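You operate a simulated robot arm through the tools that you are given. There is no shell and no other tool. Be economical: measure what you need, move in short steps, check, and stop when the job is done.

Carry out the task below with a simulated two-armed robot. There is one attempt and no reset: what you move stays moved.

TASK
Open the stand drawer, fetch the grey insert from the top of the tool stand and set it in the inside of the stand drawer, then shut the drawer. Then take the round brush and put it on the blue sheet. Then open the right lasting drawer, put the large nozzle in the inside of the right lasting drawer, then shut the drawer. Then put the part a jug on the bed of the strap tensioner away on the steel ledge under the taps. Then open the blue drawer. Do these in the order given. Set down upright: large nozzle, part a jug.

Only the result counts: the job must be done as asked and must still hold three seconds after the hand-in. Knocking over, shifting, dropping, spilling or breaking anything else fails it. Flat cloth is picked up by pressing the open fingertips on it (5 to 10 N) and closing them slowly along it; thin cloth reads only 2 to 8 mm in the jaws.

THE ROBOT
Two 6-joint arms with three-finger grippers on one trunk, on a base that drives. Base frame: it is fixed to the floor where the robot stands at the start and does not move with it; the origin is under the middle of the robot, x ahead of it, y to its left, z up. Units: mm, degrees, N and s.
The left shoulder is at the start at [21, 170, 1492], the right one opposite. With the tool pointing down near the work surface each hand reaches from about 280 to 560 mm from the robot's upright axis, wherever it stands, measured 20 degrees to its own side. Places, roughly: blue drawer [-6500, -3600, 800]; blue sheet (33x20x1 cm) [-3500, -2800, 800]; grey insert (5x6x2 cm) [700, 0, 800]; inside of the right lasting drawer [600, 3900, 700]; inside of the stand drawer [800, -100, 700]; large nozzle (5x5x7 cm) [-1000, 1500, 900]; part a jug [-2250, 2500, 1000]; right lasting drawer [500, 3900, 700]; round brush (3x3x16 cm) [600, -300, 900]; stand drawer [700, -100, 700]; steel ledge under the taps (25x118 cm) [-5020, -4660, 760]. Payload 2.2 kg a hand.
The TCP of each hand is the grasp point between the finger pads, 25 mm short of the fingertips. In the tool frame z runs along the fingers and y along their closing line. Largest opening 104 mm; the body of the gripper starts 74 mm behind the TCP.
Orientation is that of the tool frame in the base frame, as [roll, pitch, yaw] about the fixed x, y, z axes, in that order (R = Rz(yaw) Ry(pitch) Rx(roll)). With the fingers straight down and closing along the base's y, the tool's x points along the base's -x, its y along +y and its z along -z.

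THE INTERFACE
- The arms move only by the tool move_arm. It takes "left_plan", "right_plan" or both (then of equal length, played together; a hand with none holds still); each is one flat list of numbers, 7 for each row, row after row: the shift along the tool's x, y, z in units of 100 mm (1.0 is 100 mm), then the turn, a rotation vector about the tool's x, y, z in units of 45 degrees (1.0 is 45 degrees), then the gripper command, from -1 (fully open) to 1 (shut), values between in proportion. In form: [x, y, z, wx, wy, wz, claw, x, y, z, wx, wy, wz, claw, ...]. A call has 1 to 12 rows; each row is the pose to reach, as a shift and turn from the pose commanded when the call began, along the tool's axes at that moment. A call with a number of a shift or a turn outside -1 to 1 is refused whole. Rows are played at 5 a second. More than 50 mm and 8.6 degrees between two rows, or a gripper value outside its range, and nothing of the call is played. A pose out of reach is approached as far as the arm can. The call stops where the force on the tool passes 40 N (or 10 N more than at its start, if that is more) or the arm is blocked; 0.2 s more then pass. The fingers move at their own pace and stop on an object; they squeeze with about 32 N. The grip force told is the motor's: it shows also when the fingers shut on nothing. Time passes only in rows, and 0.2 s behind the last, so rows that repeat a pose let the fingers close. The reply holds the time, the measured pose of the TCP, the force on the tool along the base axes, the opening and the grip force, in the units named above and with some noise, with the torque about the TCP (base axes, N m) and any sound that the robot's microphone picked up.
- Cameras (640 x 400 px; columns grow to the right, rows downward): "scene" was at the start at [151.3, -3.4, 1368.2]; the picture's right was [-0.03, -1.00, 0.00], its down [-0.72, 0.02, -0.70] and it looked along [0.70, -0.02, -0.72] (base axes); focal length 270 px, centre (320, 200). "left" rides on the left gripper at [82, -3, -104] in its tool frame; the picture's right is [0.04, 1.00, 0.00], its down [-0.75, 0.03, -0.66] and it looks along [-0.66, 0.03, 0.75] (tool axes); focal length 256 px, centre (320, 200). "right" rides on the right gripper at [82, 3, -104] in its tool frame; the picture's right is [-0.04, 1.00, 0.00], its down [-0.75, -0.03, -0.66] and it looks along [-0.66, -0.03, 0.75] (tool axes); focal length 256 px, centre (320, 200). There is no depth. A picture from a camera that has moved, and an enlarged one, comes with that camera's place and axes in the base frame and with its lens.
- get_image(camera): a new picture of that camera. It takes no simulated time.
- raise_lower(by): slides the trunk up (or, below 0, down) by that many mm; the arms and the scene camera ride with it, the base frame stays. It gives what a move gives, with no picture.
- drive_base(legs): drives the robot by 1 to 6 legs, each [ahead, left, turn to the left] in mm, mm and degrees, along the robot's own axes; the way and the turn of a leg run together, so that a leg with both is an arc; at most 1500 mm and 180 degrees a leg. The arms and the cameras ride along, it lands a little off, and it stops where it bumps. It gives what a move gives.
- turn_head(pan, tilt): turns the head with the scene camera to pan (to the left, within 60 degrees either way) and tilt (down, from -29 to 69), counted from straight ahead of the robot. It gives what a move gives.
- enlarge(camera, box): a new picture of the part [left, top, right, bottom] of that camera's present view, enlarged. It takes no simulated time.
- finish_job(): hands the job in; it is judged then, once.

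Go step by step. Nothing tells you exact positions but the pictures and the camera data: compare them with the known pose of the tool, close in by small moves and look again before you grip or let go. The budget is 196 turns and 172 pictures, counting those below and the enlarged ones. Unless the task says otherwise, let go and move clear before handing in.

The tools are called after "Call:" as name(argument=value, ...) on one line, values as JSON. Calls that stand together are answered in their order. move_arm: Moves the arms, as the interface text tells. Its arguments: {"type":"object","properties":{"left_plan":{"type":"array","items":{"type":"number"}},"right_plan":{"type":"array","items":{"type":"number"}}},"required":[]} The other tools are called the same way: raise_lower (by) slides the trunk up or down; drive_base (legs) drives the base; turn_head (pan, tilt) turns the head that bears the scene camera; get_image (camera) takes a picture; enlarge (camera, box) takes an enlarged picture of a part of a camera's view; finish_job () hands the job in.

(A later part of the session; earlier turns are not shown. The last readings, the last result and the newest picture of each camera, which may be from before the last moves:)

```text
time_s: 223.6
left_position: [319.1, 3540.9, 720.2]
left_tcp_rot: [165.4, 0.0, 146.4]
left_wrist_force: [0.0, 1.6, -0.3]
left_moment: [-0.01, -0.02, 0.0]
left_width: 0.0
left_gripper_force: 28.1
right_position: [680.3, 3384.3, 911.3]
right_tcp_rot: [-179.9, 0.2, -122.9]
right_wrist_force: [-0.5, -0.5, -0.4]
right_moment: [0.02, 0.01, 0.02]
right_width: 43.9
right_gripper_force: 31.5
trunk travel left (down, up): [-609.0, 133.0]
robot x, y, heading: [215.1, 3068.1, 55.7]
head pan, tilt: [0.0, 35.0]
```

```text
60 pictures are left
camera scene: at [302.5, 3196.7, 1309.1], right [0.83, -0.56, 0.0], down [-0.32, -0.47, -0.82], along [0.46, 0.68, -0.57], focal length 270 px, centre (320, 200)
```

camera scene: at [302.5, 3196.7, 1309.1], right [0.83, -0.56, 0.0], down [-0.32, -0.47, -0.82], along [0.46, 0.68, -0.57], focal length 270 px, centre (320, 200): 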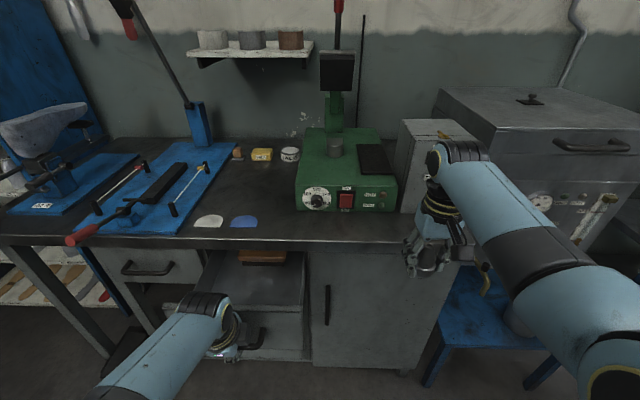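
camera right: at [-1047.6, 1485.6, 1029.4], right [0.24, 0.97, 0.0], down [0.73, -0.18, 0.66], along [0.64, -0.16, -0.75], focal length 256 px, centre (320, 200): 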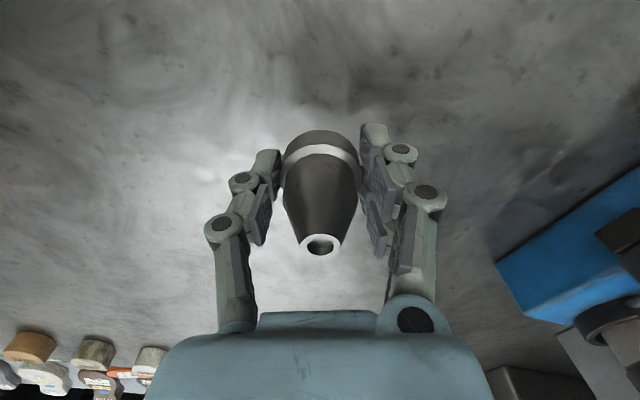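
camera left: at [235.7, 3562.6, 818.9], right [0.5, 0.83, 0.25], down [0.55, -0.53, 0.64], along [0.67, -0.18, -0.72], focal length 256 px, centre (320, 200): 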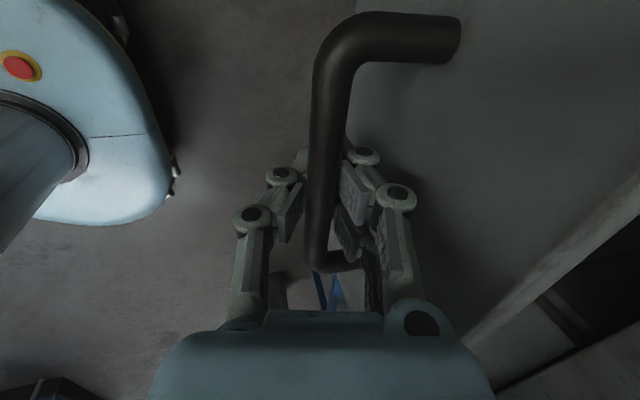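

The drawer is open about 170 mm. I open the fingers and lift the hand straight off with the trunk, then back away a bit.

Call:
move_arm(left_plan=[0, 0, 0, 0, 0, 0, 0.4, 0, 0, 0, 0, 0, 0, 0.2, 0, 0, 0, 0, 0, 0, 0.2])

Call:
raise_lower(by=110)

Call:
get_image(camera="left")

Call:
get_image(camera="scene")

```text
time_s: 224.4
left_position: [319.1, 3542.2, 718.5]
left_tcp_rot: [165.6, 0.0, 146.5]
left_wrist_force: [-0.2, 0.3, -0.4]
left_moment: [0.0, 0.01, -0.04]
left_width: 41.4
left_gripper_force: 0.1
right_position: [681.0, 3383.9, 907.9]
right_tcp_rot: [-179.8, 0.1, -122.9]
right_wrist_force: [-0.6, 0.3, -1.2]
right_moment: [0.0, -0.01, 0.01]
right_width: 43.8
right_gripper_force: 31.8
trunk travel left (down, up): [-609.0, 133.0]
robot x, y, heading: [213.3, 3069.6, 56.0]
head pan, tilt: [0.0, 35.0]
```

```text
time_s: 225.8
left_position: [319.1, 3542.4, 828.4]
left_tcp_rot: [165.5, 0.1, 146.4]
left_wrist_force: [-0.5, -0.8, 0.2]
left_moment: [-0.06, 0.0, -0.01]
left_width: 41.6
left_gripper_force: 0.1
right_position: [680.4, 3385.8, 1019.4]
right_tcp_rot: [-179.9, 0.2, -122.9]
right_wrist_force: [0.8, 0.9, -0.6]
right_moment: [0.02, 0.01, 0.0]
right_width: 44.2
right_gripper_force: 32.7
trunk travel left (down, up): [-719.0, 23.0]
robot x, y, heading: [210.4, 3066.3, 55.7]
head pan, tilt: [0.0, 35.0]
```

```text
59 pictures are left
camera left: at [236.2, 3563.2, 928.2], right [0.5, 0.83, 0.25], down [0.55, -0.53, 0.64], along [0.67, -0.18, -0.72], focal length 256 px, centre (320, 200)
```

left: 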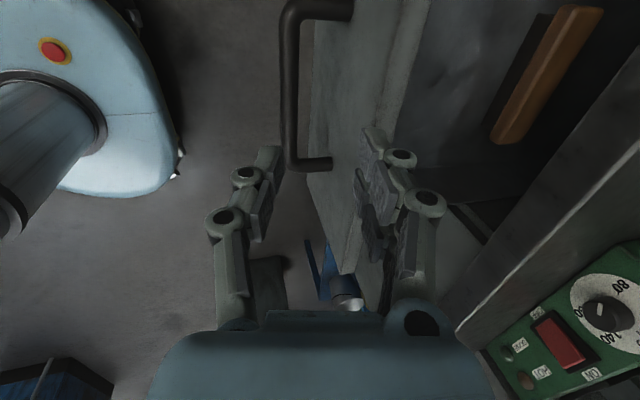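

```text
58 pictures are left
camera scene: at [303.2, 3197.6, 1419.0], right [0.83, -0.56, 0.0], down [-0.32, -0.47, -0.82], along [0.46, 0.68, -0.57], focal length 270 px, centre (320, 200)
```

scene: 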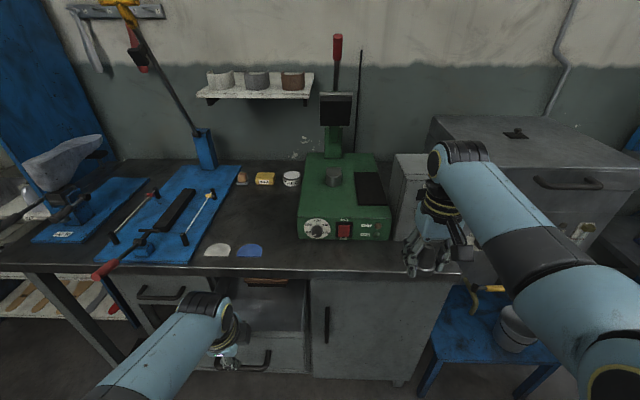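

The drawer is open with a wooden bar lying at its back; its front half is free. I drive left so the right hand with the nozzle comes over the drawer's free middle (about [380, 3634]).

Call:
drive_base(legs=[[0, 389, 0], [37, 0, 0]])

Call:
get_image(camera="right")

Call:
get_image(camera="scene")

```text
time_s: 228.8
left_position: [20.3, 3789.8, 829.0]
left_tcp_rot: [165.5, 0.0, 146.3]
left_wrist_force: [-0.3, 0.0, 0.0]
left_moment: [0.02, 0.02, -0.02]
left_width: 41.7
left_gripper_force: 0.1
right_position: [382.2, 3631.9, 1018.7]
right_tcp_rot: [-179.8, 0.1, -122.9]
right_wrist_force: [-0.6, 0.2, -1.6]
right_moment: [-0.01, -0.02, 0.0]
right_width: 44.0
right_gripper_force: 31.7
trunk travel left (down, up): [-719.0, 23.0]
robot x, y, heading: [-84.1, 3317.3, 55.6]
head pan, tilt: [0.0, 35.0]
```

```text
57 pictures are left
camera right: at [335.1, 3567.0, 1123.0], right [-0.82, 0.58, 0.0], down [0.43, 0.62, 0.66], along [0.38, 0.54, -0.75], focal length 256 px, centre (320, 200)
```

right: 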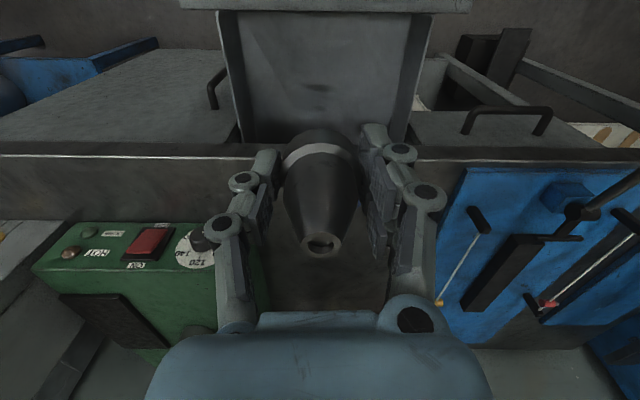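

```text
56 pictures are left
camera scene: at [3.7, 3446.1, 1419.1], right [0.83, -0.56, 0.0], down [-0.32, -0.47, -0.82], along [0.46, 0.68, -0.57], focal length 270 px, centre (320, 200)
```

scene: 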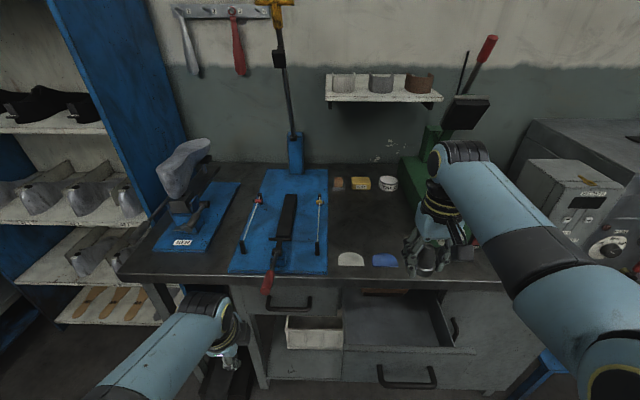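

The nozzle is over the free part of the drawer. I back 13 mm (so the camera pod clears the drawer front), then lower with arm and trunk.

Call:
drive_base(legs=[[-13, 0, 0]])

Call:
move_arm(right_plan=[0, 0, 0.25, 0, 0, 0, 0.8, 0, 0, 0.5, 0, 0, 0, 0.8, 0, 0, 0.75, 0, 0, 0, 0.8, 0, 0, 1.0, 0, 0, 0, 0.8])

Call:
raise_lower(by=-120)

Call:
get_image(camera="right")

Call:
enlarge(camera="scene", box=[320, 200, 560, 370])

```text
time_s: 229.5
left_position: [13.8, 3780.2, 829.0]
left_tcp_rot: [165.5, 0.0, 146.3]
left_wrist_force: [-1.3, 0.1, -0.4]
left_moment: [-0.02, 0.03, -0.04]
left_width: 41.7
left_gripper_force: 0.0
right_position: [374.6, 3623.0, 1018.9]
right_tcp_rot: [-180.0, 0.1, -122.8]
right_wrist_force: [0.1, -0.1, -0.9]
right_moment: [-0.01, 0.02, -0.02]
right_width: 43.8
right_gripper_force: 32.3
trunk travel left (down, up): [-719.0, 23.0]
robot x, y, heading: [-93.8, 3306.9, 55.7]
head pan, tilt: [0.0, 35.0]
```

```text
time_s: 230.5
left_position: [14.2, 3779.9, 828.3]
left_tcp_rot: [165.4, -0.1, 146.4]
left_wrist_force: [0.2, -0.1, 0.4]
left_moment: [-0.02, -0.01, -0.02]
left_width: 41.9
left_gripper_force: 0.0
right_position: [375.4, 3622.0, 919.1]
right_tcp_rot: [-179.8, 0.1, -122.9]
right_wrist_force: [0.2, 0.3, -1.6]
right_moment: [-0.02, 0.0, -0.02]
right_width: 44.1
right_gripper_force: 31.4
trunk travel left (down, up): [-719.0, 23.0]
robot x, y, heading: [-98.7, 3306.1, 55.5]
head pan, tilt: [0.0, 35.0]
```

```text
time_s: 232.0
left_position: [12.6, 3779.9, 708.3]
left_tcp_rot: [165.5, 0.1, 146.4]
left_wrist_force: [-1.3, 0.4, 0.5]
left_moment: [-0.02, -0.03, -0.02]
left_width: 41.7
left_gripper_force: 0.0
right_position: [374.9, 3621.7, 799.5]
right_tcp_rot: [-179.8, 0.3, -122.8]
right_wrist_force: [-0.1, -0.6, -1.2]
right_moment: [-0.01, 0.05, -0.03]
right_width: 43.9
right_gripper_force: 32.0
trunk travel left (down, up): [-599.0, 143.0]
robot x, y, heading: [-91.9, 3303.3, 55.6]
head pan, tilt: [0.0, 35.0]
```

```text
55 pictures are left
camera right: at [328.2, 3556.5, 903.4], right [-0.82, 0.58, 0.0], down [0.43, 0.62, 0.66], along [0.38, 0.54, -0.75], focal length 256 px, centre (320, 200)
```

right: 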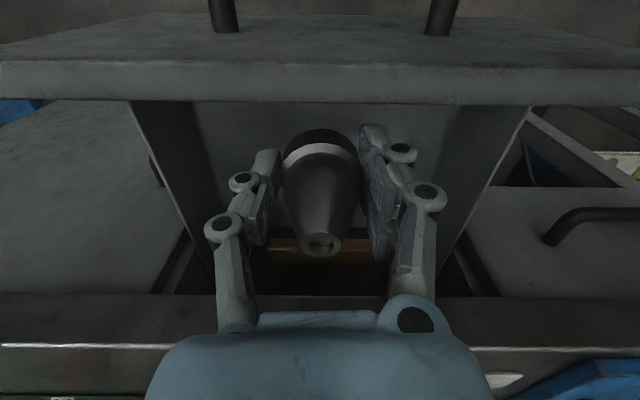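

```text
2.35 times, centred on (440, 285) of scene
camera zoom: at [-3.6, 3435.7, 1299.0], right [0.83, -0.56, 0.0], down [-0.32, -0.47, -0.82], along [0.46, 0.68, -0.57], focal length 634 px, centre (38, 0)
```

zoom: 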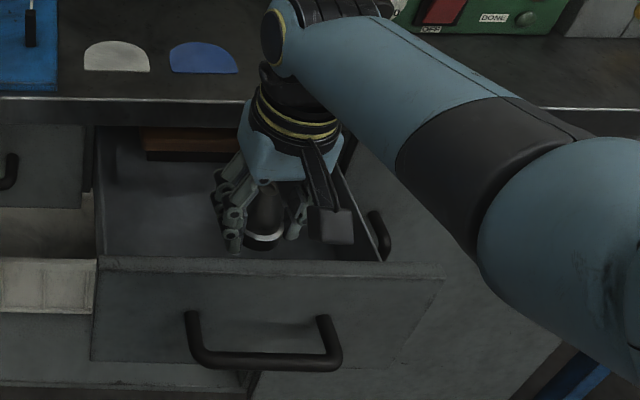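

The nozzle is inside the drawer outline; the camera pod should pass just outside the drawer front. I shift 3 mm back and keep lowering, checking forces.

Call:
move_arm(right_plan=[0.03, 0, 0, 0, 0, 0, 0.8])

Call:
raise_lower(by=-50)

Call:
enlarge(camera="scene", box=[320, 200, 560, 370])

Call:
get_image(camera="right")

```text
time_s: 232.4
left_position: [14.0, 3780.3, 709.0]
left_tcp_rot: [165.5, 0.0, 146.5]
left_wrist_force: [-0.3, -0.1, 0.7]
left_moment: [0.0, 0.0, 0.02]
left_width: 41.7
left_gripper_force: 0.0
right_position: [373.2, 3619.2, 799.3]
right_tcp_rot: [-179.9, 0.0, -122.8]
right_wrist_force: [-0.1, 0.3, -0.8]
right_moment: [0.0, 0.01, -0.03]
right_width: 43.9
right_gripper_force: 32.3
trunk travel left (down, up): [-599.0, 143.0]
robot x, y, heading: [-94.6, 3306.8, 55.7]
head pan, tilt: [0.0, 35.0]
```

```text
time_s: 233.3
left_position: [12.0, 3780.1, 659.6]
left_tcp_rot: [165.6, -0.1, 146.4]
left_wrist_force: [-0.7, 0.0, -0.2]
left_moment: [0.01, -0.02, 0.01]
left_width: 41.7
left_gripper_force: 0.1
right_position: [372.8, 3618.8, 749.3]
right_tcp_rot: [-179.8, 0.2, -122.9]
right_wrist_force: [0.0, -0.1, -0.4]
right_moment: [0.0, -0.01, -0.07]
right_width: 43.5
right_gripper_force: 32.2
trunk travel left (down, up): [-549.0, 193.0]
robot x, y, heading: [-93.0, 3305.2, 55.6]
head pan, tilt: [0.0, 35.0]
```

```text
2.35 times, centred on (440, 285) of scene
camera zoom: at [-3.3, 3436.1, 1248.5], right [0.83, -0.56, 0.0], down [-0.32, -0.47, -0.82], along [0.46, 0.68, -0.57], focal length 634 px, centre (38, 0)
```

zoom: 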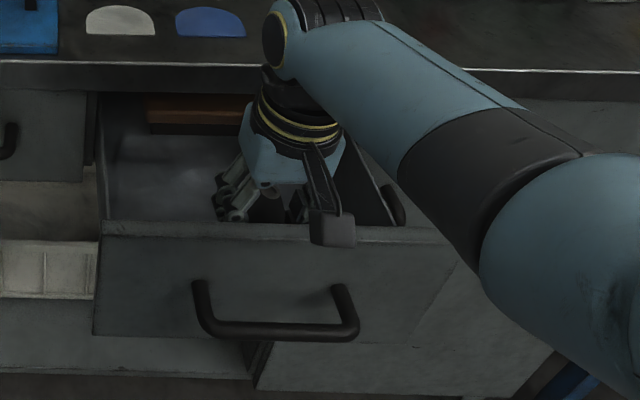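

```text
52 pictures are left
camera right: at [326.5, 3553.9, 853.3], right [-0.82, 0.58, 0.0], down [0.43, 0.62, 0.66], along [0.38, 0.54, -0.75], focal length 256 px, centre (320, 200)
```

right: 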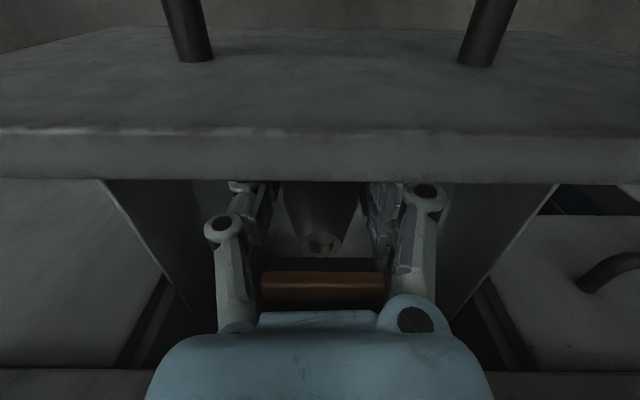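

The pod hangs just in front of the drawer panel with no contact. I lower on in small steps.

Call:
raise_lower(by=-20)

Call:
raise_lower(by=-10)

```text
time_s: 234.0
left_position: [13.6, 3779.9, 639.4]
left_tcp_rot: [165.4, 0.0, 146.4]
left_wrist_force: [0.3, -0.2, -0.1]
left_moment: [0.01, -0.01, 0.0]
left_width: 41.6
left_gripper_force: 0.0
right_position: [373.2, 3619.2, 729.2]
right_tcp_rot: [-179.9, 0.1, -122.9]
right_wrist_force: [-0.6, 0.7, -0.4]
right_moment: [0.02, 0.01, 0.01]
right_width: 43.7
right_gripper_force: 32.3
trunk travel left (down, up): [-529.0, 213.0]
robot x, y, heading: [-91.2, 3308.1, 55.6]
head pan, tilt: [0.0, 35.0]
```

```text
time_s: 234.6
left_position: [12.8, 3779.7, 629.3]
left_tcp_rot: [165.3, 0.0, 146.4]
left_wrist_force: [0.5, 0.2, 0.6]
left_moment: [-0.02, -0.02, 0.01]
left_width: 41.5
left_gripper_force: 0.0
right_position: [373.4, 3619.4, 719.3]
right_tcp_rot: [-179.9, 0.1, -122.8]
right_wrist_force: [0.2, 0.1, -0.8]
right_moment: [0.01, 0.04, 0.03]
right_width: 43.9
right_gripper_force: 32.3
trunk travel left (down, up): [-519.0, 223.0]
robot x, y, heading: [-90.6, 3306.8, 55.9]
head pan, tilt: [0.0, 35.0]
```

Call:
raise_lower(by=-8)

Call:
raise_lower(by=-8)

```text
time_s: 235.2
left_position: [12.2, 3779.1, 620.5]
left_tcp_rot: [165.3, -0.1, 146.3]
left_wrist_force: [0.0, 0.4, -0.6]
left_moment: [-0.03, -0.01, 0.0]
left_width: 41.5
left_gripper_force: 0.0
right_position: [372.7, 3619.3, 711.5]
right_tcp_rot: [-179.9, 0.1, -122.9]
right_wrist_force: [0.2, 0.2, -1.2]
right_moment: [-0.02, -0.03, 0.03]
right_width: 43.8
right_gripper_force: 32.1
trunk travel left (down, up): [-511.0, 231.0]
robot x, y, heading: [-97.6, 3306.0, 55.8]
head pan, tilt: [0.0, 35.0]
```

```text
time_s: 235.7
left_position: [13.8, 3780.5, 613.9]
left_tcp_rot: [165.4, 0.0, 146.4]
left_wrist_force: [-0.7, 0.0, 0.8]
left_moment: [-0.02, -0.02, -0.04]
left_width: 41.7
left_gripper_force: 0.1
right_position: [371.8, 3619.6, 703.2]
right_tcp_rot: [-179.8, 0.2, -122.9]
right_wrist_force: [-0.3, -0.5, -1.1]
right_moment: [0.03, 0.01, 0.0]
right_width: 44.0
right_gripper_force: 32.1
trunk travel left (down, up): [-503.0, 239.0]
robot x, y, heading: [-93.8, 3304.6, 55.7]
head pan, tilt: [0.0, 35.0]
```

Call:
raise_lower(by=-7)

Call:
raise_lower(by=-6)

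```text
time_s: 236.3
left_position: [13.1, 3780.0, 605.9]
left_tcp_rot: [165.5, 0.0, 146.3]
left_wrist_force: [0.1, 0.5, 0.3]
left_moment: [-0.03, 0.0, 0.0]
left_width: 41.5
left_gripper_force: 0.0
right_position: [372.8, 3619.4, 696.8]
right_tcp_rot: [-180.0, 0.2, -122.9]
right_wrist_force: [-1.1, -0.1, -1.1]
right_moment: [0.03, 0.01, 0.01]
right_width: 43.9
right_gripper_force: 32.3
trunk travel left (down, up): [-496.0, 246.0]
robot x, y, heading: [-92.3, 3304.6, 55.8]
head pan, tilt: [0.0, 35.0]
```

```text
time_s: 236.8
left_position: [13.6, 3779.4, 599.6]
left_tcp_rot: [165.6, 0.0, 146.4]
left_wrist_force: [0.3, 1.1, 0.7]
left_moment: [0.01, -0.02, 0.01]
left_width: 41.6
left_gripper_force: 0.2
right_position: [373.4, 3619.3, 690.6]
right_tcp_rot: [-179.9, 0.2, -122.9]
right_wrist_force: [-0.5, 0.0, -1.4]
right_moment: [-0.02, 0.03, 0.02]
right_width: 44.1
right_gripper_force: 32.1
trunk travel left (down, up): [-490.0, 252.0]
robot x, y, heading: [-97.4, 3307.2, 55.8]
head pan, tilt: [0.0, 35.0]
```

Call:
raise_lower(by=-5)

Call:
get_image(camera="right")

Call:
enlarge(camera="scene", box=[320, 180, 560, 350])

```text
time_s: 237.4
left_position: [12.1, 3779.2, 593.3]
left_tcp_rot: [165.5, 0.0, 146.5]
left_wrist_force: [-0.2, -0.4, 0.1]
left_moment: [-0.04, 0.01, -0.01]
left_width: 41.6
left_gripper_force: 0.1
right_position: [373.2, 3619.7, 684.6]
right_tcp_rot: [-179.9, 0.2, -122.9]
right_wrist_force: [-0.4, -0.5, -1.3]
right_moment: [-0.01, 0.0, 0.0]
right_width: 43.7
right_gripper_force: 32.3
trunk travel left (down, up): [-485.0, 257.0]
robot x, y, heading: [-94.7, 3304.8, 55.7]
head pan, tilt: [0.0, 35.0]
```

```text
51 pictures are left
camera right: at [326.5, 3553.9, 789.2], right [-0.82, 0.58, 0.0], down [0.43, 0.62, 0.66], along [0.38, 0.54, -0.75], focal length 256 px, centre (320, 200)
```

right: 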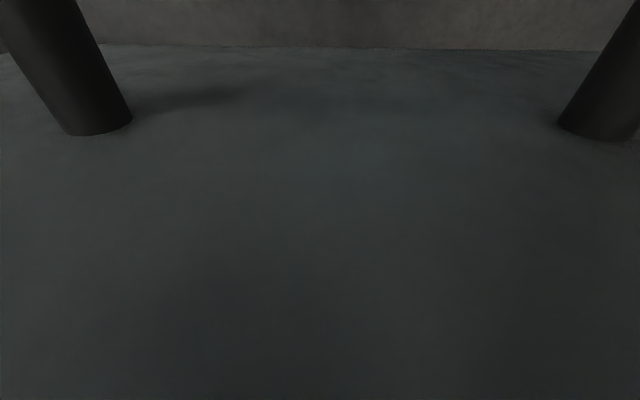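

```text
2.35 times, centred on (440, 265) of scene
camera zoom: at [-2.7, 3437.0, 1183.5], right [0.83, -0.56, 0.0], down [-0.32, -0.47, -0.82], along [0.46, 0.68, -0.57], focal length 634 px, centre (38, 47)
```

zoom: 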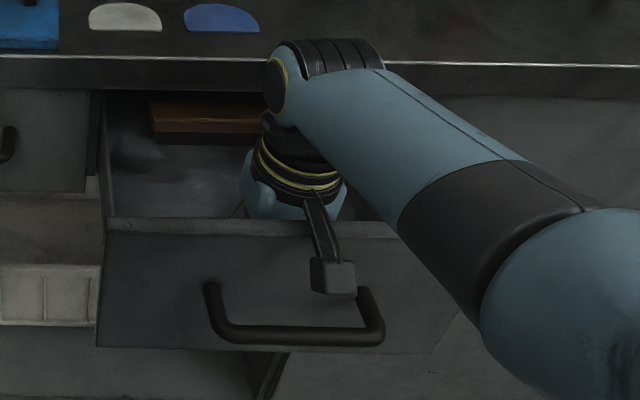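

Call:
raise_lower(by=-4)

Call:
raise_lower(by=-4)

```text
time_s: 237.9
left_position: [12.4, 3780.5, 591.1]
left_tcp_rot: [165.5, 0.1, 146.3]
left_wrist_force: [0.6, -0.5, 0.1]
left_moment: [-0.01, -0.01, 0.01]
left_width: 41.6
left_gripper_force: 0.1
right_position: [373.9, 3619.5, 681.2]
right_tcp_rot: [-180.0, 0.2, -122.8]
right_wrist_force: [0.1, -0.6, -1.7]
right_moment: [0.01, -0.04, -0.01]
right_width: 43.9
right_gripper_force: 32.7
trunk travel left (down, up): [-481.0, 261.0]
robot x, y, heading: [-90.6, 3304.8, 55.8]
head pan, tilt: [0.0, 35.0]
```

```text
time_s: 238.4
left_position: [12.8, 3778.7, 586.4]
left_tcp_rot: [165.4, 0.1, 146.3]
left_wrist_force: [0.2, -0.1, 0.0]
left_moment: [-0.03, 0.0, -0.03]
left_width: 41.6
left_gripper_force: 0.1
right_position: [374.6, 3620.2, 679.2]
right_tcp_rot: [-179.8, 0.4, -122.9]
right_wrist_force: [2.8, -0.3, 20.9]
right_moment: [-0.92, 1.02, 0.13]
right_width: 43.7
right_gripper_force: 32.0
trunk travel left (down, up): [-477.0, 265.0]
robot x, y, heading: [-94.2, 3304.4, 55.9]
head pan, tilt: [0.0, 35.0]
```

Contact now, but the moment says it's the camera pod on the handle bar rather than the nozzle; the nozzle's base should be within a few mm of the drawer floor. I ease up 2 mm and open slowly.

Call:
raise_lower(by=2)

Call:
move_arm(right_plan=[0, 0, 0, 0, 0, 0, 0.15, 0, 0, 0, 0, 0, 0, 0.12, 0, 0, 0, 0, 0, 0, 0.05, 0, 0, 0, 0, 0, 0, -0.05, 0, 0, 0, 0, 0, 0, -0.2, 0, 0, 0, 0, 0, 0, -0.3])

Call:
raise_lower(by=200)

Call:
get_image(camera="right")

```text
time_s: 239.0
left_position: [13.0, 3780.0, 589.5]
left_tcp_rot: [165.4, 0.1, 146.4]
left_wrist_force: [-0.1, 0.9, -0.4]
left_moment: [-0.03, 0.02, 0.0]
left_width: 41.3
left_gripper_force: 0.1
right_position: [372.5, 3619.9, 680.8]
right_tcp_rot: [-179.8, 0.3, -122.9]
right_wrist_force: [1.1, -0.3, 13.4]
right_moment: [-0.56, 0.66, 0.09]
right_width: 43.8
right_gripper_force: 32.0
trunk travel left (down, up): [-479.0, 263.0]
robot x, y, heading: [-92.7, 3306.2, 55.9]
head pan, tilt: [0.0, 35.0]
```

```text
time_s: 240.4
left_position: [12.5, 3779.6, 589.0]
left_tcp_rot: [165.5, 0.0, 146.4]
left_wrist_force: [-0.3, -0.6, -0.1]
left_moment: [-0.04, -0.03, 0.02]
left_width: 41.6
left_gripper_force: 0.0
right_position: [373.5, 3619.6, 680.6]
right_tcp_rot: [-179.8, 0.2, -122.9]
right_wrist_force: [0.6, -1.9, 10.2]
right_moment: [-0.23, 0.36, 0.1]
right_width: 67.7
right_gripper_force: 0.1
trunk travel left (down, up): [-479.0, 263.0]
robot x, y, heading: [-93.6, 3306.3, 55.8]
head pan, tilt: [0.0, 35.0]
```

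```text
time_s: 242.5
left_position: [11.8, 3779.7, 788.5]
left_tcp_rot: [165.4, 0.0, 146.4]
left_wrist_force: [1.5, -0.4, 0.3]
left_moment: [0.0, 0.0, 0.03]
left_width: 41.4
left_gripper_force: 0.1
right_position: [373.0, 3619.8, 879.1]
right_tcp_rot: [-179.9, 0.1, -122.8]
right_wrist_force: [-0.1, 0.7, 0.0]
right_moment: [0.01, 0.01, -0.02]
right_width: 67.5
right_gripper_force: 0.0
trunk travel left (down, up): [-679.0, 63.0]
robot x, y, heading: [-91.9, 3305.3, 55.9]
head pan, tilt: [0.0, 35.0]
```

```text
49 pictures are left
camera right: at [326.6, 3554.0, 982.9], right [-0.82, 0.58, 0.0], down [0.43, 0.62, 0.66], along [0.38, 0.54, -0.75], focal length 256 px, centre (320, 200)
```

right: 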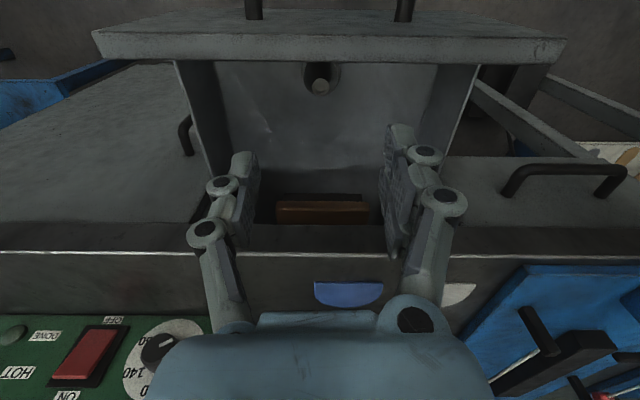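

The nozzle stands upright in the drawer. Now I back off, close the right fingers, lower them in front of the handle bar and push the drawer shut.

Call:
drive_base(legs=[[-155, 0, 0]])

Call:
move_arm(right_plan=[0, 0, 0, 0, 0, 0, 1, 0, 0, 0, 0, 0, 0, 1, 0, 0, 0, 0, 0, 0, 1, 0, 0, 0, 0, 0, 0, 1])

Call:
raise_lower(by=-120)

Call:
drive_base(legs=[[160, 0, 0]])

Call:
get_image(camera="scene")

```text
time_s: 243.9
left_position: [-74.5, 3650.8, 789.7]
left_tcp_rot: [165.4, 0.0, 146.2]
left_wrist_force: [0.7, -0.3, -0.4]
left_moment: [0.01, -0.03, 0.0]
left_width: 41.7
left_gripper_force: 0.0
right_position: [286.7, 3490.3, 880.6]
right_tcp_rot: [-179.9, 0.2, -123.0]
right_wrist_force: [0.6, 0.1, -0.6]
right_moment: [0.04, -0.01, -0.02]
right_width: 67.2
right_gripper_force: 0.1
trunk travel left (down, up): [-679.0, 63.0]
robot x, y, heading: [-181.2, 3177.2, 55.6]
head pan, tilt: [0.0, 35.0]
```

```text
time_s: 244.9
left_position: [-73.5, 3652.6, 789.3]
left_tcp_rot: [165.4, -0.1, 146.3]
left_wrist_force: [0.1, -0.2, 0.5]
left_moment: [-0.01, 0.02, -0.01]
left_width: 41.7
left_gripper_force: 0.0
right_position: [287.5, 3492.1, 880.0]
right_tcp_rot: [-179.9, 0.2, -123.1]
right_wrist_force: [-1.3, 0.1, -0.1]
right_moment: [-0.03, -0.02, 0.01]
right_width: 0.1
right_gripper_force: 28.6
trunk travel left (down, up): [-679.0, 63.0]
robot x, y, heading: [-184.1, 3179.1, 55.6]
head pan, tilt: [0.0, 35.0]
```

```text
time_s: 246.4
left_position: [-73.2, 3652.6, 669.9]
left_tcp_rot: [165.4, 0.1, 146.2]
left_wrist_force: [-0.8, -0.2, 0.0]
left_moment: [0.0, -0.03, -0.02]
left_width: 41.7
left_gripper_force: 0.2
right_position: [286.9, 3490.8, 759.3]
right_tcp_rot: [-179.9, 0.2, -123.0]
right_wrist_force: [0.9, -0.1, -0.1]
right_moment: [0.03, -0.01, 0.0]
right_width: 0.0
right_gripper_force: 28.3
trunk travel left (down, up): [-559.0, 183.0]
robot x, y, heading: [-178.6, 3176.7, 55.7]
head pan, tilt: [0.0, 35.0]
```

```text
time_s: 247.8
left_position: [19.8, 3785.2, 667.9]
left_tcp_rot: [165.6, 0.0, 146.3]
left_wrist_force: [0.6, -0.1, 0.2]
left_moment: [-0.02, 0.0, 0.01]
left_width: 41.6
left_gripper_force: 0.1
right_position: [377.2, 3623.3, 758.6]
right_tcp_rot: [-179.8, 0.2, -123.1]
right_wrist_force: [1.3, 0.9, 0.6]
right_moment: [-0.03, 0.01, 0.02]
right_width: 0.2
right_gripper_force: 28.9
trunk travel left (down, up): [-559.0, 183.0]
robot x, y, heading: [-92.8, 3305.8, 55.6]
head pan, tilt: [0.0, 35.0]
```

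```text
48 pictures are left
camera scene: at [1.3, 3441.8, 1258.3], right [0.82, -0.57, 0.0], down [-0.33, -0.47, -0.82], along [0.46, 0.67, -0.57], focal length 270 px, centre (320, 200)
```

scene: 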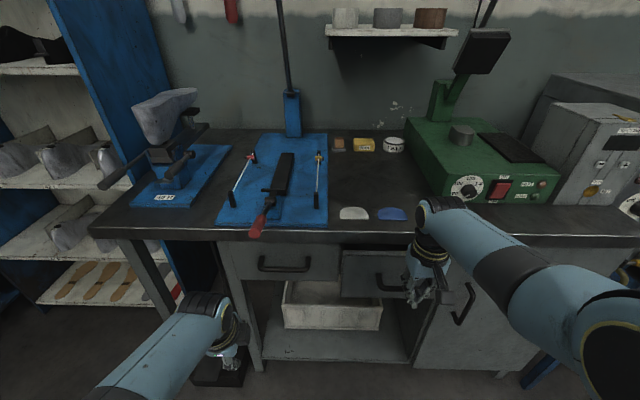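

The drawer is nearly shut. I push the rest slowly with the arm.

Call:
move_arm(right_plan=[-0.06, 0, 0, 0, 0, 0, 1, -0.12, 0, 0, 0, 0, 0, 1, -0.18, 0, 0, 0, 0, 0, 1, -0.24, 0, 0, 0, 0, 0, 1, -0.3, 0, 0, 0, 0, 0, 1, -0.36, 0, 0, 0, 0, 0, 1, -0.42, 0, 0, 0, 0, 0, 1, -0.48, 0, 0, 0, 0, 0, 1, -0.54, 0, 0, 0, 0, 0, 1, -0.6, 0, 0, 0, 0, 0, 1])

Call:
enlarge(camera="scene", box=[200, 200, 480, 360])

```text
time_s: 250.0
left_position: [17.0, 3784.5, 669.3]
left_tcp_rot: [165.5, 0.0, 146.1]
left_wrist_force: [0.2, -0.5, -0.1]
left_moment: [0.02, -0.01, -0.02]
left_width: 41.9
left_gripper_force: 0.0
right_position: [400.7, 3656.1, 768.8]
right_tcp_rot: [-179.9, 0.1, -123.1]
right_wrist_force: [0.1, -0.3, 0.4]
right_moment: [-0.01, -0.01, 0.0]
right_width: 0.1
right_gripper_force: 28.4
right hand out of reach, approached as far as the arm can: row 6, 7, 8, 9, 10
trunk travel left (down, up): [-559.0, 183.0]
robot x, y, heading: [-88.1, 3314.2, 55.7]
head pan, tilt: [0.0, 35.0]
```

```text
2.29 times, centred on (340, 280) of scene
camera zoom: at [0.5, 3440.8, 1258.5], right [0.82, -0.57, 0.0], down [-0.32, -0.47, -0.82], along [0.46, 0.68, -0.57], focal length 616 px, centre (274, 17)
```

zoom: 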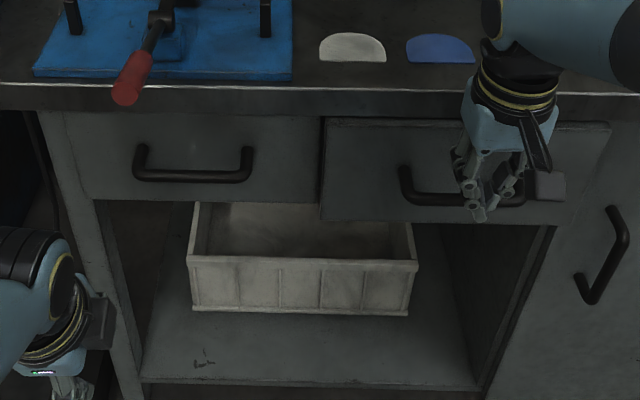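

About 15 mm remain. I lower 10 mm and inch forward with the base.

Call:
raise_lower(by=-10)

Call:
drive_base(legs=[[14, 0, 0]])

Call:
enlarge(camera="scene", box=[200, 200, 480, 360])

```text
time_s: 250.6
left_position: [18.4, 3785.1, 659.1]
left_tcp_rot: [165.4, 0.0, 146.2]
left_wrist_force: [-0.2, 0.1, 0.4]
left_moment: [0.02, 0.0, 0.0]
left_width: 41.8
left_gripper_force: 0.1
right_position: [400.1, 3657.5, 761.9]
right_tcp_rot: [-179.9, 0.3, -123.2]
right_wrist_force: [1.3, 1.1, 8.6]
right_moment: [0.17, -0.05, -0.04]
right_width: 0.0
right_gripper_force: 28.6
trunk travel left (down, up): [-549.0, 193.0]
robot x, y, heading: [-92.0, 3311.1, 55.6]
head pan, tilt: [0.0, 35.0]
```

```text
time_s: 251.4
left_position: [25.6, 3795.8, 658.4]
left_tcp_rot: [165.5, 0.1, 146.2]
left_wrist_force: [-1.2, -0.1, 0.0]
left_moment: [0.01, 0.01, -0.02]
left_width: 41.5
left_gripper_force: 0.0
right_position: [408.6, 3667.0, 761.5]
right_tcp_rot: [-179.8, 0.2, -123.1]
right_wrist_force: [2.3, -2.2, 15.5]
right_moment: [0.18, -0.1, -0.06]
right_width: 0.1
right_gripper_force: 28.2
trunk travel left (down, up): [-549.0, 193.0]
robot x, y, heading: [-81.2, 3320.4, 55.6]
head pan, tilt: [0.0, 35.0]
```

```text
2.29 times, centred on (340, 280) of scene
camera zoom: at [7.9, 3451.7, 1248.7], right [0.82, -0.57, 0.0], down [-0.32, -0.47, -0.82], along [0.46, 0.68, -0.57], focal length 616 px, centre (274, 17)
```

zoom: 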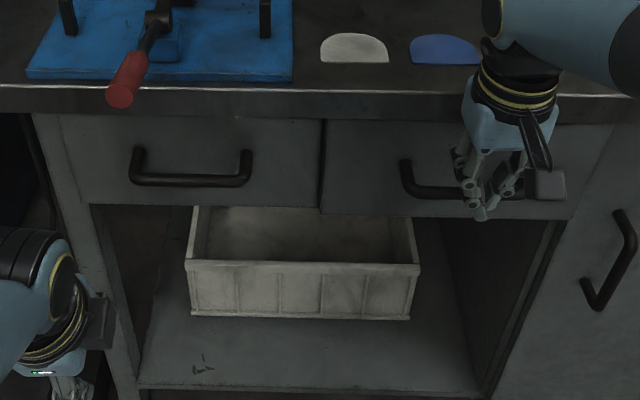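

The fingertips have ridden onto the bar; the drawer is still slightly proud. I back off, lower, and push again.

Call:
raise_lower(by=15)

Call:
drive_base(legs=[[-55, 0, 0]])

Call:
raise_lower(by=-45)

Call:
drive_base(legs=[[50, 0, 0]])

Call:
enlarge(camera="scene", box=[200, 180, 480, 340])

```text
time_s: 252.0
left_position: [26.6, 3795.9, 673.1]
left_tcp_rot: [165.5, 0.1, 146.2]
left_wrist_force: [0.8, 0.9, -0.1]
left_moment: [0.01, 0.02, -0.02]
left_width: 41.6
left_gripper_force: 0.1
right_position: [407.5, 3668.3, 776.7]
right_tcp_rot: [-179.9, 0.3, -123.2]
right_wrist_force: [-0.9, 0.5, -0.1]
right_moment: [0.03, -0.02, -0.02]
right_width: 0.0
right_gripper_force: 28.2
trunk travel left (down, up): [-564.0, 178.0]
robot x, y, heading: [-81.0, 3322.5, 55.7]
head pan, tilt: [0.0, 35.0]
```

```text
time_s: 253.0
left_position: [-6.8, 3749.0, 675.2]
left_tcp_rot: [165.5, 0.0, 146.3]
left_wrist_force: [-0.7, -0.4, -0.1]
left_moment: [0.05, -0.06, -0.04]
left_width: 41.4
left_gripper_force: 0.1
right_position: [377.1, 3621.3, 777.1]
right_tcp_rot: [-179.8, 0.2, -123.0]
right_wrist_force: [-0.8, -1.7, 0.3]
right_moment: [0.02, -0.02, 0.0]
right_width: 0.0
right_gripper_force: 28.6
trunk travel left (down, up): [-564.0, 178.0]
robot x, y, heading: [-115.6, 3277.0, 55.6]
head pan, tilt: [0.0, 35.0]
```

```text
time_s: 253.8
left_position: [-4.8, 3750.6, 628.7]
left_tcp_rot: [165.4, -0.1, 146.2]
left_wrist_force: [0.4, -0.1, 0.7]
left_moment: [0.03, 0.0, 0.03]
left_width: 41.5
left_gripper_force: 0.1
right_position: [377.5, 3621.0, 731.1]
right_tcp_rot: [-179.9, 0.4, -123.1]
right_wrist_force: [0.5, -1.2, 0.0]
right_moment: [0.04, -0.01, -0.01]
right_width: 0.1
right_gripper_force: 28.5
trunk travel left (down, up): [-519.0, 223.0]
robot x, y, heading: [-110.0, 3276.7, 55.7]
head pan, tilt: [0.0, 35.0]
```

```text
time_s: 254.8
left_position: [23.9, 3792.4, 628.9]
left_tcp_rot: [165.6, 0.1, 146.1]
left_wrist_force: [1.0, 0.6, -1.3]
left_moment: [-0.06, 0.03, 0.01]
left_width: 41.6
left_gripper_force: 0.1
right_position: [406.5, 3665.1, 730.3]
right_tcp_rot: [-179.9, 0.2, -123.0]
right_wrist_force: [0.9, 0.3, -0.8]
right_moment: [-0.02, 0.04, -0.02]
right_width: 0.0
right_gripper_force: 28.5
trunk travel left (down, up): [-519.0, 223.0]
robot x, y, heading: [-82.6, 3315.8, 55.7]
head pan, tilt: [0.0, 35.0]
```

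```text
2.29 times, centred on (340, 260) of scene
camera zoom: at [7.3, 3450.1, 1217.8], right [0.82, -0.57, 0.0], down [-0.33, -0.47, -0.82], along [0.46, 0.67, -0.58], focal length 616 px, centre (274, 63)
```

zoom: 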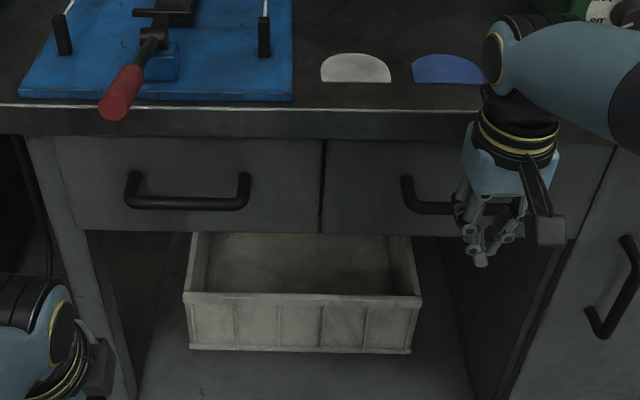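

Call:
drive_base(legs=[[14, 0, 0]])

Call:
enlarge(camera="scene", box=[200, 180, 480, 340])

```text
time_s: 255.7
left_position: [32.0, 3803.1, 627.4]
left_tcp_rot: [165.5, 0.1, 146.1]
left_wrist_force: [0.3, -0.8, 0.5]
left_moment: [0.03, 0.0, -0.01]
left_width: 41.6
left_gripper_force: 0.0
right_position: [409.2, 3665.9, 725.6]
right_tcp_rot: [-179.9, -1.2, -123.2]
right_wrist_force: [0.1, -0.5, -1.1]
right_moment: [-0.02, 0.02, -0.01]
right_width: 0.2
right_gripper_force: 28.2
trunk travel left (down, up): [-519.0, 223.0]
robot x, y, heading: [-76.0, 3334.0, 55.3]
head pan, tilt: [0.0, 35.0]
stopped in leg 1: the force on the tool passed its limit at 48 N (the readings are from after the stop); the commanded pose is now the measured one
```

```text
2.29 times, centred on (340, 260) of scene
camera zoom: at [13.9, 3459.3, 1218.1], right [0.82, -0.57, 0.0], down [-0.33, -0.47, -0.82], along [0.47, 0.67, -0.57], focal length 616 px, centre (274, 63)
```

zoom: 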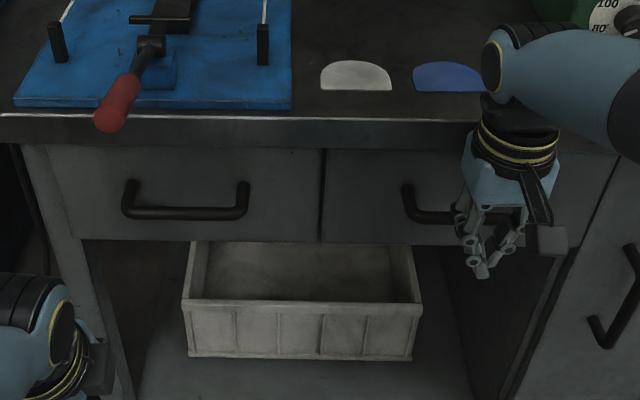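

The drawer is flush now (48 N at the stop). Next is the jug: I back away, shift left, turn around, and drive back down the aisle to the strap tensioner.

Call:
drive_base(legs=[[-250, 0, 0]])

Call:
raise_lower(by=220)

Call:
drive_base(legs=[[0, 625, 0], [0, 0, 180], [1000, 0, 0]])

Call:
turn_head(pan=-40, tilt=30)

Call:
get_image(camera="scene")

```text
time_s: 257.5
left_position: [-110.8, 3597.3, 628.6]
left_tcp_rot: [165.3, 0.2, 146.2]
left_wrist_force: [0.4, -0.7, -0.1]
left_moment: [0.0, -0.03, -0.01]
left_width: 41.6
left_gripper_force: 0.0
right_position: [266.1, 3459.9, 725.6]
right_tcp_rot: [-179.9, -1.2, -123.2]
right_wrist_force: [-0.4, -1.1, -0.3]
right_moment: [0.0, -0.01, 0.0]
right_width: 0.0
right_gripper_force: 28.1
trunk travel left (down, up): [-519.0, 223.0]
robot x, y, heading: [-220.7, 3122.4, 55.3]
head pan, tilt: [0.0, 35.0]
```

```text
time_s: 259.8
left_position: [-109.8, 3596.6, 849.2]
left_tcp_rot: [165.4, 0.1, 146.0]
left_wrist_force: [0.2, 0.2, 0.3]
left_moment: [0.01, 0.02, -0.03]
left_width: 41.7
left_gripper_force: 0.1
right_position: [265.8, 3459.3, 946.3]
right_tcp_rot: [-179.9, -1.1, -123.2]
right_wrist_force: [0.6, 0.4, 0.4]
right_moment: [0.02, 0.0, 0.03]
right_width: 0.1
right_gripper_force: 28.5
trunk travel left (down, up): [-739.0, 3.0]
robot x, y, heading: [-222.3, 3120.8, 55.6]
head pan, tilt: [0.0, 35.0]
```

```text
time_s: 275.5
left_position: [-1396.5, 2173.0, 848.1]
left_tcp_rot: [165.4, 0.1, -32.9]
left_wrist_force: [0.5, -0.3, -0.3]
left_moment: [0.01, -0.01, 0.01]
left_width: 41.3
left_gripper_force: 0.0
right_position: [-1774.8, 2304.0, 947.4]
right_tcp_rot: [-179.9, -1.0, 57.9]
right_wrist_force: [0.1, 0.7, 0.4]
right_moment: [0.02, -0.04, 0.01]
right_width: 0.1
right_gripper_force: 28.2
trunk travel left (down, up): [-739.0, 3.0]
robot x, y, heading: [-1292.3, 2648.3, -123.5]
head pan, tilt: [0.0, 35.0]
```

```text
time_s: 276.6
left_position: [-1395.5, 2173.9, 848.8]
left_tcp_rot: [165.3, 0.1, -33.0]
left_wrist_force: [-0.5, -0.2, -0.2]
left_moment: [-0.04, -0.03, -0.01]
left_width: 41.5
left_gripper_force: 0.0
right_position: [-1774.3, 2304.2, 947.3]
right_tcp_rot: [-179.9, -1.0, 57.8]
right_wrist_force: [-0.7, 0.1, -0.3]
right_moment: [0.02, -0.02, 0.01]
right_width: 0.1
right_gripper_force: 28.0
trunk travel left (down, up): [-739.0, 3.0]
robot x, y, heading: [-1297.0, 2648.8, -123.6]
head pan, tilt: [-40.0, 30.0]
```

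```text
43 pictures are left
camera scene: at [-1420.9, 2564.1, 1447.0], right [-0.28, 0.96, 0.0], down [0.48, 0.14, -0.87], along [-0.83, -0.25, -0.5], focal length 270 px, centre (320, 200)
```

scene: 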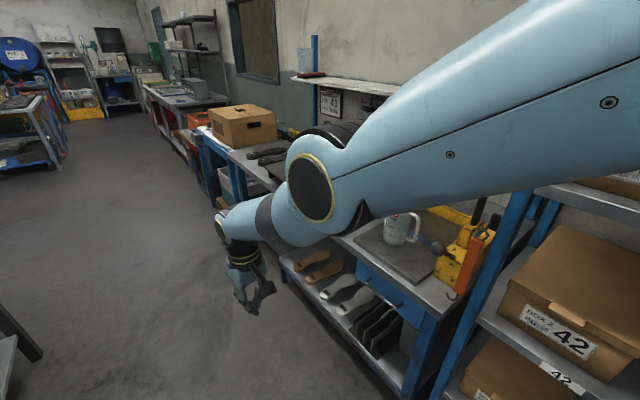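

Call:
enlarge(camera="scene", box=[330, 190, 500, 300])

```text
3.64 times, centred on (415, 245) of scene
camera zoom: at [-1420.9, 2564.1, 1447.0], right [-0.28, 0.96, 0.0], down [0.48, 0.14, -0.87], along [-0.83, -0.25, -0.5], focal length 980 px, centre (-26, 36)
```

zoom: 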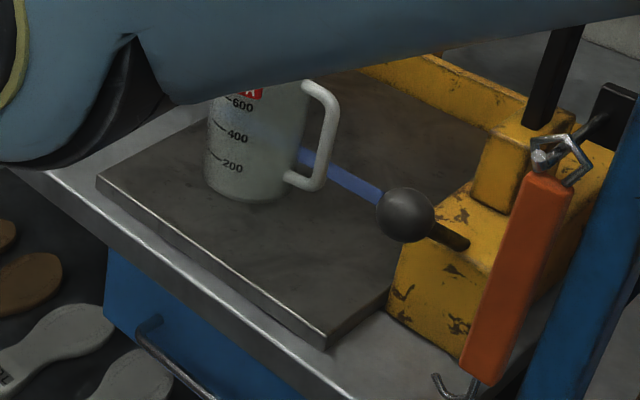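

The jug stands on a dark plate, its handle pointing roughly along heading 106°, so I'll use the left hand closing across that. First I straighten, turn and raise the left hand, and turn the robot here where there's room.

Call:
move_arm(left_plan=[0, 0.12, -0.18, 0.065, 0, 0, -0.3, 0, 0.24, -0.36, 0.13, 0, 0, -0.6, 0, 0.36, -0.54, 0.195, 0, 0, -1, 0, 0.48, -0.72, 0.26, 0, 0, -1, 0, 0.6, -0.9, 0.33, 0, 0, -1])

Call:
move_arm(left_plan=[0, 0.05, -0.15, 0, 0, -0.166, -1, 0, 0.1, -0.3, 0, 0, -0.333, -1, 0, 0.15, -0.45, 0, 0, -0.5, -1, 0, 0.2, -0.6, 0, 0, -0.666, -1, 0, 0.25, -0.8, 0, 0, -0.833, -1, 0, 0.3, -1.0, 0, 0, -1, -1])

Call:
move_arm(left_plan=[0, 0, -0.2, 0, 0, -0.14, -1, 0, 0, -0.4, 0, 0, -0.28, -1, 0, 0, -0.6, 0, 0, -0.42, -1, 0, 0, -0.8, 0, 0, -0.56, -1])

Call:
drive_base(legs=[[0, 0, -110]])

Call:
turn_head(pan=35, tilt=30)

Call:
get_image(camera="scene")

```text
time_s: 277.8
left_position: [-1415.1, 2144.3, 951.6]
left_tcp_rot: [-179.6, 0.0, -32.9]
left_wrist_force: [-0.7, -0.1, 0.6]
left_moment: [-0.04, -0.02, 0.01]
left_width: 103.9
left_gripper_force: 0.1
right_position: [-1774.2, 2303.8, 945.5]
right_tcp_rot: [-179.9, -1.0, 57.9]
right_wrist_force: [0.1, -0.6, 0.7]
right_moment: [0.03, 0.0, 0.03]
right_width: 0.0
right_gripper_force: 28.5
trunk travel left (down, up): [-739.0, 3.0]
robot x, y, heading: [-1295.2, 2649.9, -123.5]
head pan, tilt: [-40.0, 30.0]
```

```text
time_s: 279.2
left_position: [-1431.2, 2118.9, 1051.0]
left_tcp_rot: [-179.9, -0.3, 12.3]
left_wrist_force: [0.5, 0.8, -0.2]
left_moment: [-0.03, -0.02, -0.03]
left_width: 104.2
left_gripper_force: 0.0
right_position: [-1773.4, 2302.8, 946.9]
right_tcp_rot: [-179.8, -0.9, 57.8]
right_wrist_force: [0.2, -0.8, 0.1]
right_moment: [0.0, -0.02, 0.0]
right_width: 0.0
right_gripper_force: 28.6
trunk travel left (down, up): [-739.0, 3.0]
robot x, y, heading: [-1296.9, 2650.9, -123.3]
head pan, tilt: [-40.0, 30.0]
```

```text
time_s: 280.2
left_position: [-1429.7, 2118.1, 1131.5]
left_tcp_rot: [-179.7, -0.1, 37.5]
left_wrist_force: [1.0, -0.1, -0.1]
left_moment: [-0.01, 0.0, -0.01]
left_width: 104.0
left_gripper_force: 0.0
right_position: [-1775.0, 2302.9, 946.6]
right_tcp_rot: [-179.8, -1.0, 57.9]
right_wrist_force: [0.4, 0.2, -0.3]
right_moment: [0.01, 0.0, -0.02]
right_width: 0.2
right_gripper_force: 28.2
trunk travel left (down, up): [-739.0, 3.0]
robot x, y, heading: [-1295.7, 2648.9, -123.6]
head pan, tilt: [-40.0, 30.0]
```

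```text
time_s: 283.9
left_position: [-1838.3, 2718.9, 1131.0]
left_tcp_rot: [-179.6, -0.2, -45.6]
left_wrist_force: [-0.5, 0.3, -0.4]
left_moment: [-0.01, 0.04, -0.02]
left_width: 103.9
left_gripper_force: 0.0
right_position: [-1707.2, 3051.1, 945.3]
right_tcp_rot: [178.7, -1.3, -23.2]
right_wrist_force: [0.0, 0.1, 0.1]
right_moment: [0.0, -0.03, 0.01]
right_width: 0.0
right_gripper_force: 28.8
trunk travel left (down, up): [-739.0, 3.0]
robot x, y, heading: [-1296.5, 2650.4, 153.7]
head pan, tilt: [-40.0, 30.0]
stopped in leg 1: the robot was blocked; the commanded pose is now the measured one
```

```text
time_s: 285.4
left_position: [-1839.7, 2717.7, 1130.4]
left_tcp_rot: [-179.6, -0.1, -45.4]
left_wrist_force: [-0.3, -0.3, 0.2]
left_moment: [0.0, 0.0, -0.01]
left_width: 104.1
left_gripper_force: 0.1
right_position: [-1707.2, 3053.1, 945.2]
right_tcp_rot: [178.9, -1.4, -23.3]
right_wrist_force: [0.2, 0.6, 0.6]
right_moment: [0.0, 0.02, -0.01]
right_width: 0.0
right_gripper_force: 28.6
trunk travel left (down, up): [-739.0, 3.0]
robot x, y, heading: [-1292.6, 2651.2, 153.7]
head pan, tilt: [35.0, 30.0]
```

```text
41 pictures are left
camera scene: at [-1448.6, 2664.1, 1446.8], right [-0.15, 0.99, 0.0], down [0.5, 0.08, -0.87], along [-0.86, -0.13, -0.5], focal length 270 px, centre (320, 200)
```

scene: 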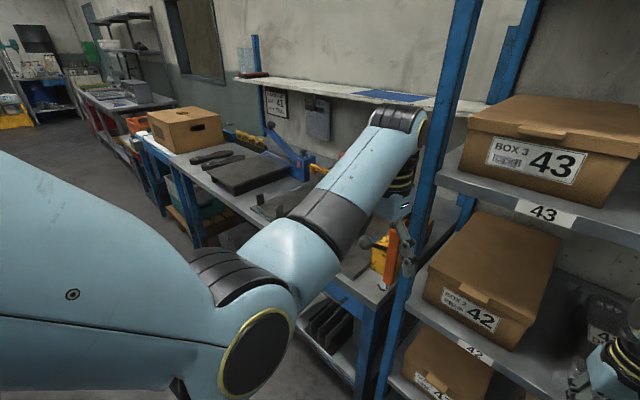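

The right hand ran into the shelf rack while turning. I turn back left right away and look.

Call:
drive_base(legs=[[0, 0, 25]])

Call:
turn_head(pan=-45, tilt=35)

Call:
get_image(camera="scene")

```text
time_s: 287.0
left_position: [-1815.6, 2481.0, 1130.6]
left_tcp_rot: [-179.7, -0.2, -20.3]
left_wrist_force: [0.5, -0.1, 0.3]
left_moment: [0.02, 0.01, -0.02]
left_width: 104.1
left_gripper_force: 0.0
right_position: [-1839.9, 2841.1, 945.8]
right_tcp_rot: [178.9, -1.3, 1.9]
right_wrist_force: [0.4, 0.0, 0.0]
right_moment: [0.0, -0.03, 0.01]
right_width: 0.1
right_gripper_force: 28.4
trunk travel left (down, up): [-739.0, 3.0]
robot x, y, heading: [-1292.5, 2652.4, 178.6]
head pan, tilt: [35.0, 30.0]
```

```text
time_s: 288.6
left_position: [-1816.2, 2481.5, 1131.3]
left_tcp_rot: [-179.7, -0.2, -20.3]
left_wrist_force: [0.3, 0.7, 1.3]
left_moment: [0.0, 0.0, -0.03]
left_width: 104.1
left_gripper_force: 0.1
right_position: [-1839.9, 2842.2, 945.6]
right_tcp_rot: [178.8, -1.4, 1.9]
right_wrist_force: [-0.3, 0.0, 0.2]
right_moment: [0.01, 0.0, 0.01]
right_width: 0.0
right_gripper_force: 28.3
trunk travel left (down, up): [-739.0, 3.0]
robot x, y, heading: [-1292.5, 2647.7, 178.9]
head pan, tilt: [-45.0, 35.0]
```

```text
40 pictures are left
camera scene: at [-1426.3, 2714.0, 1439.2], right [0.72, 0.69, 0.0], down [0.4, -0.41, -0.82], along [-0.57, 0.59, -0.57], focal length 270 px, centre (320, 200)
```

scene: 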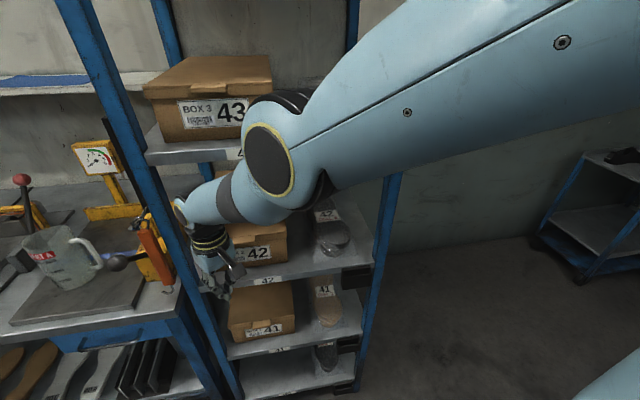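

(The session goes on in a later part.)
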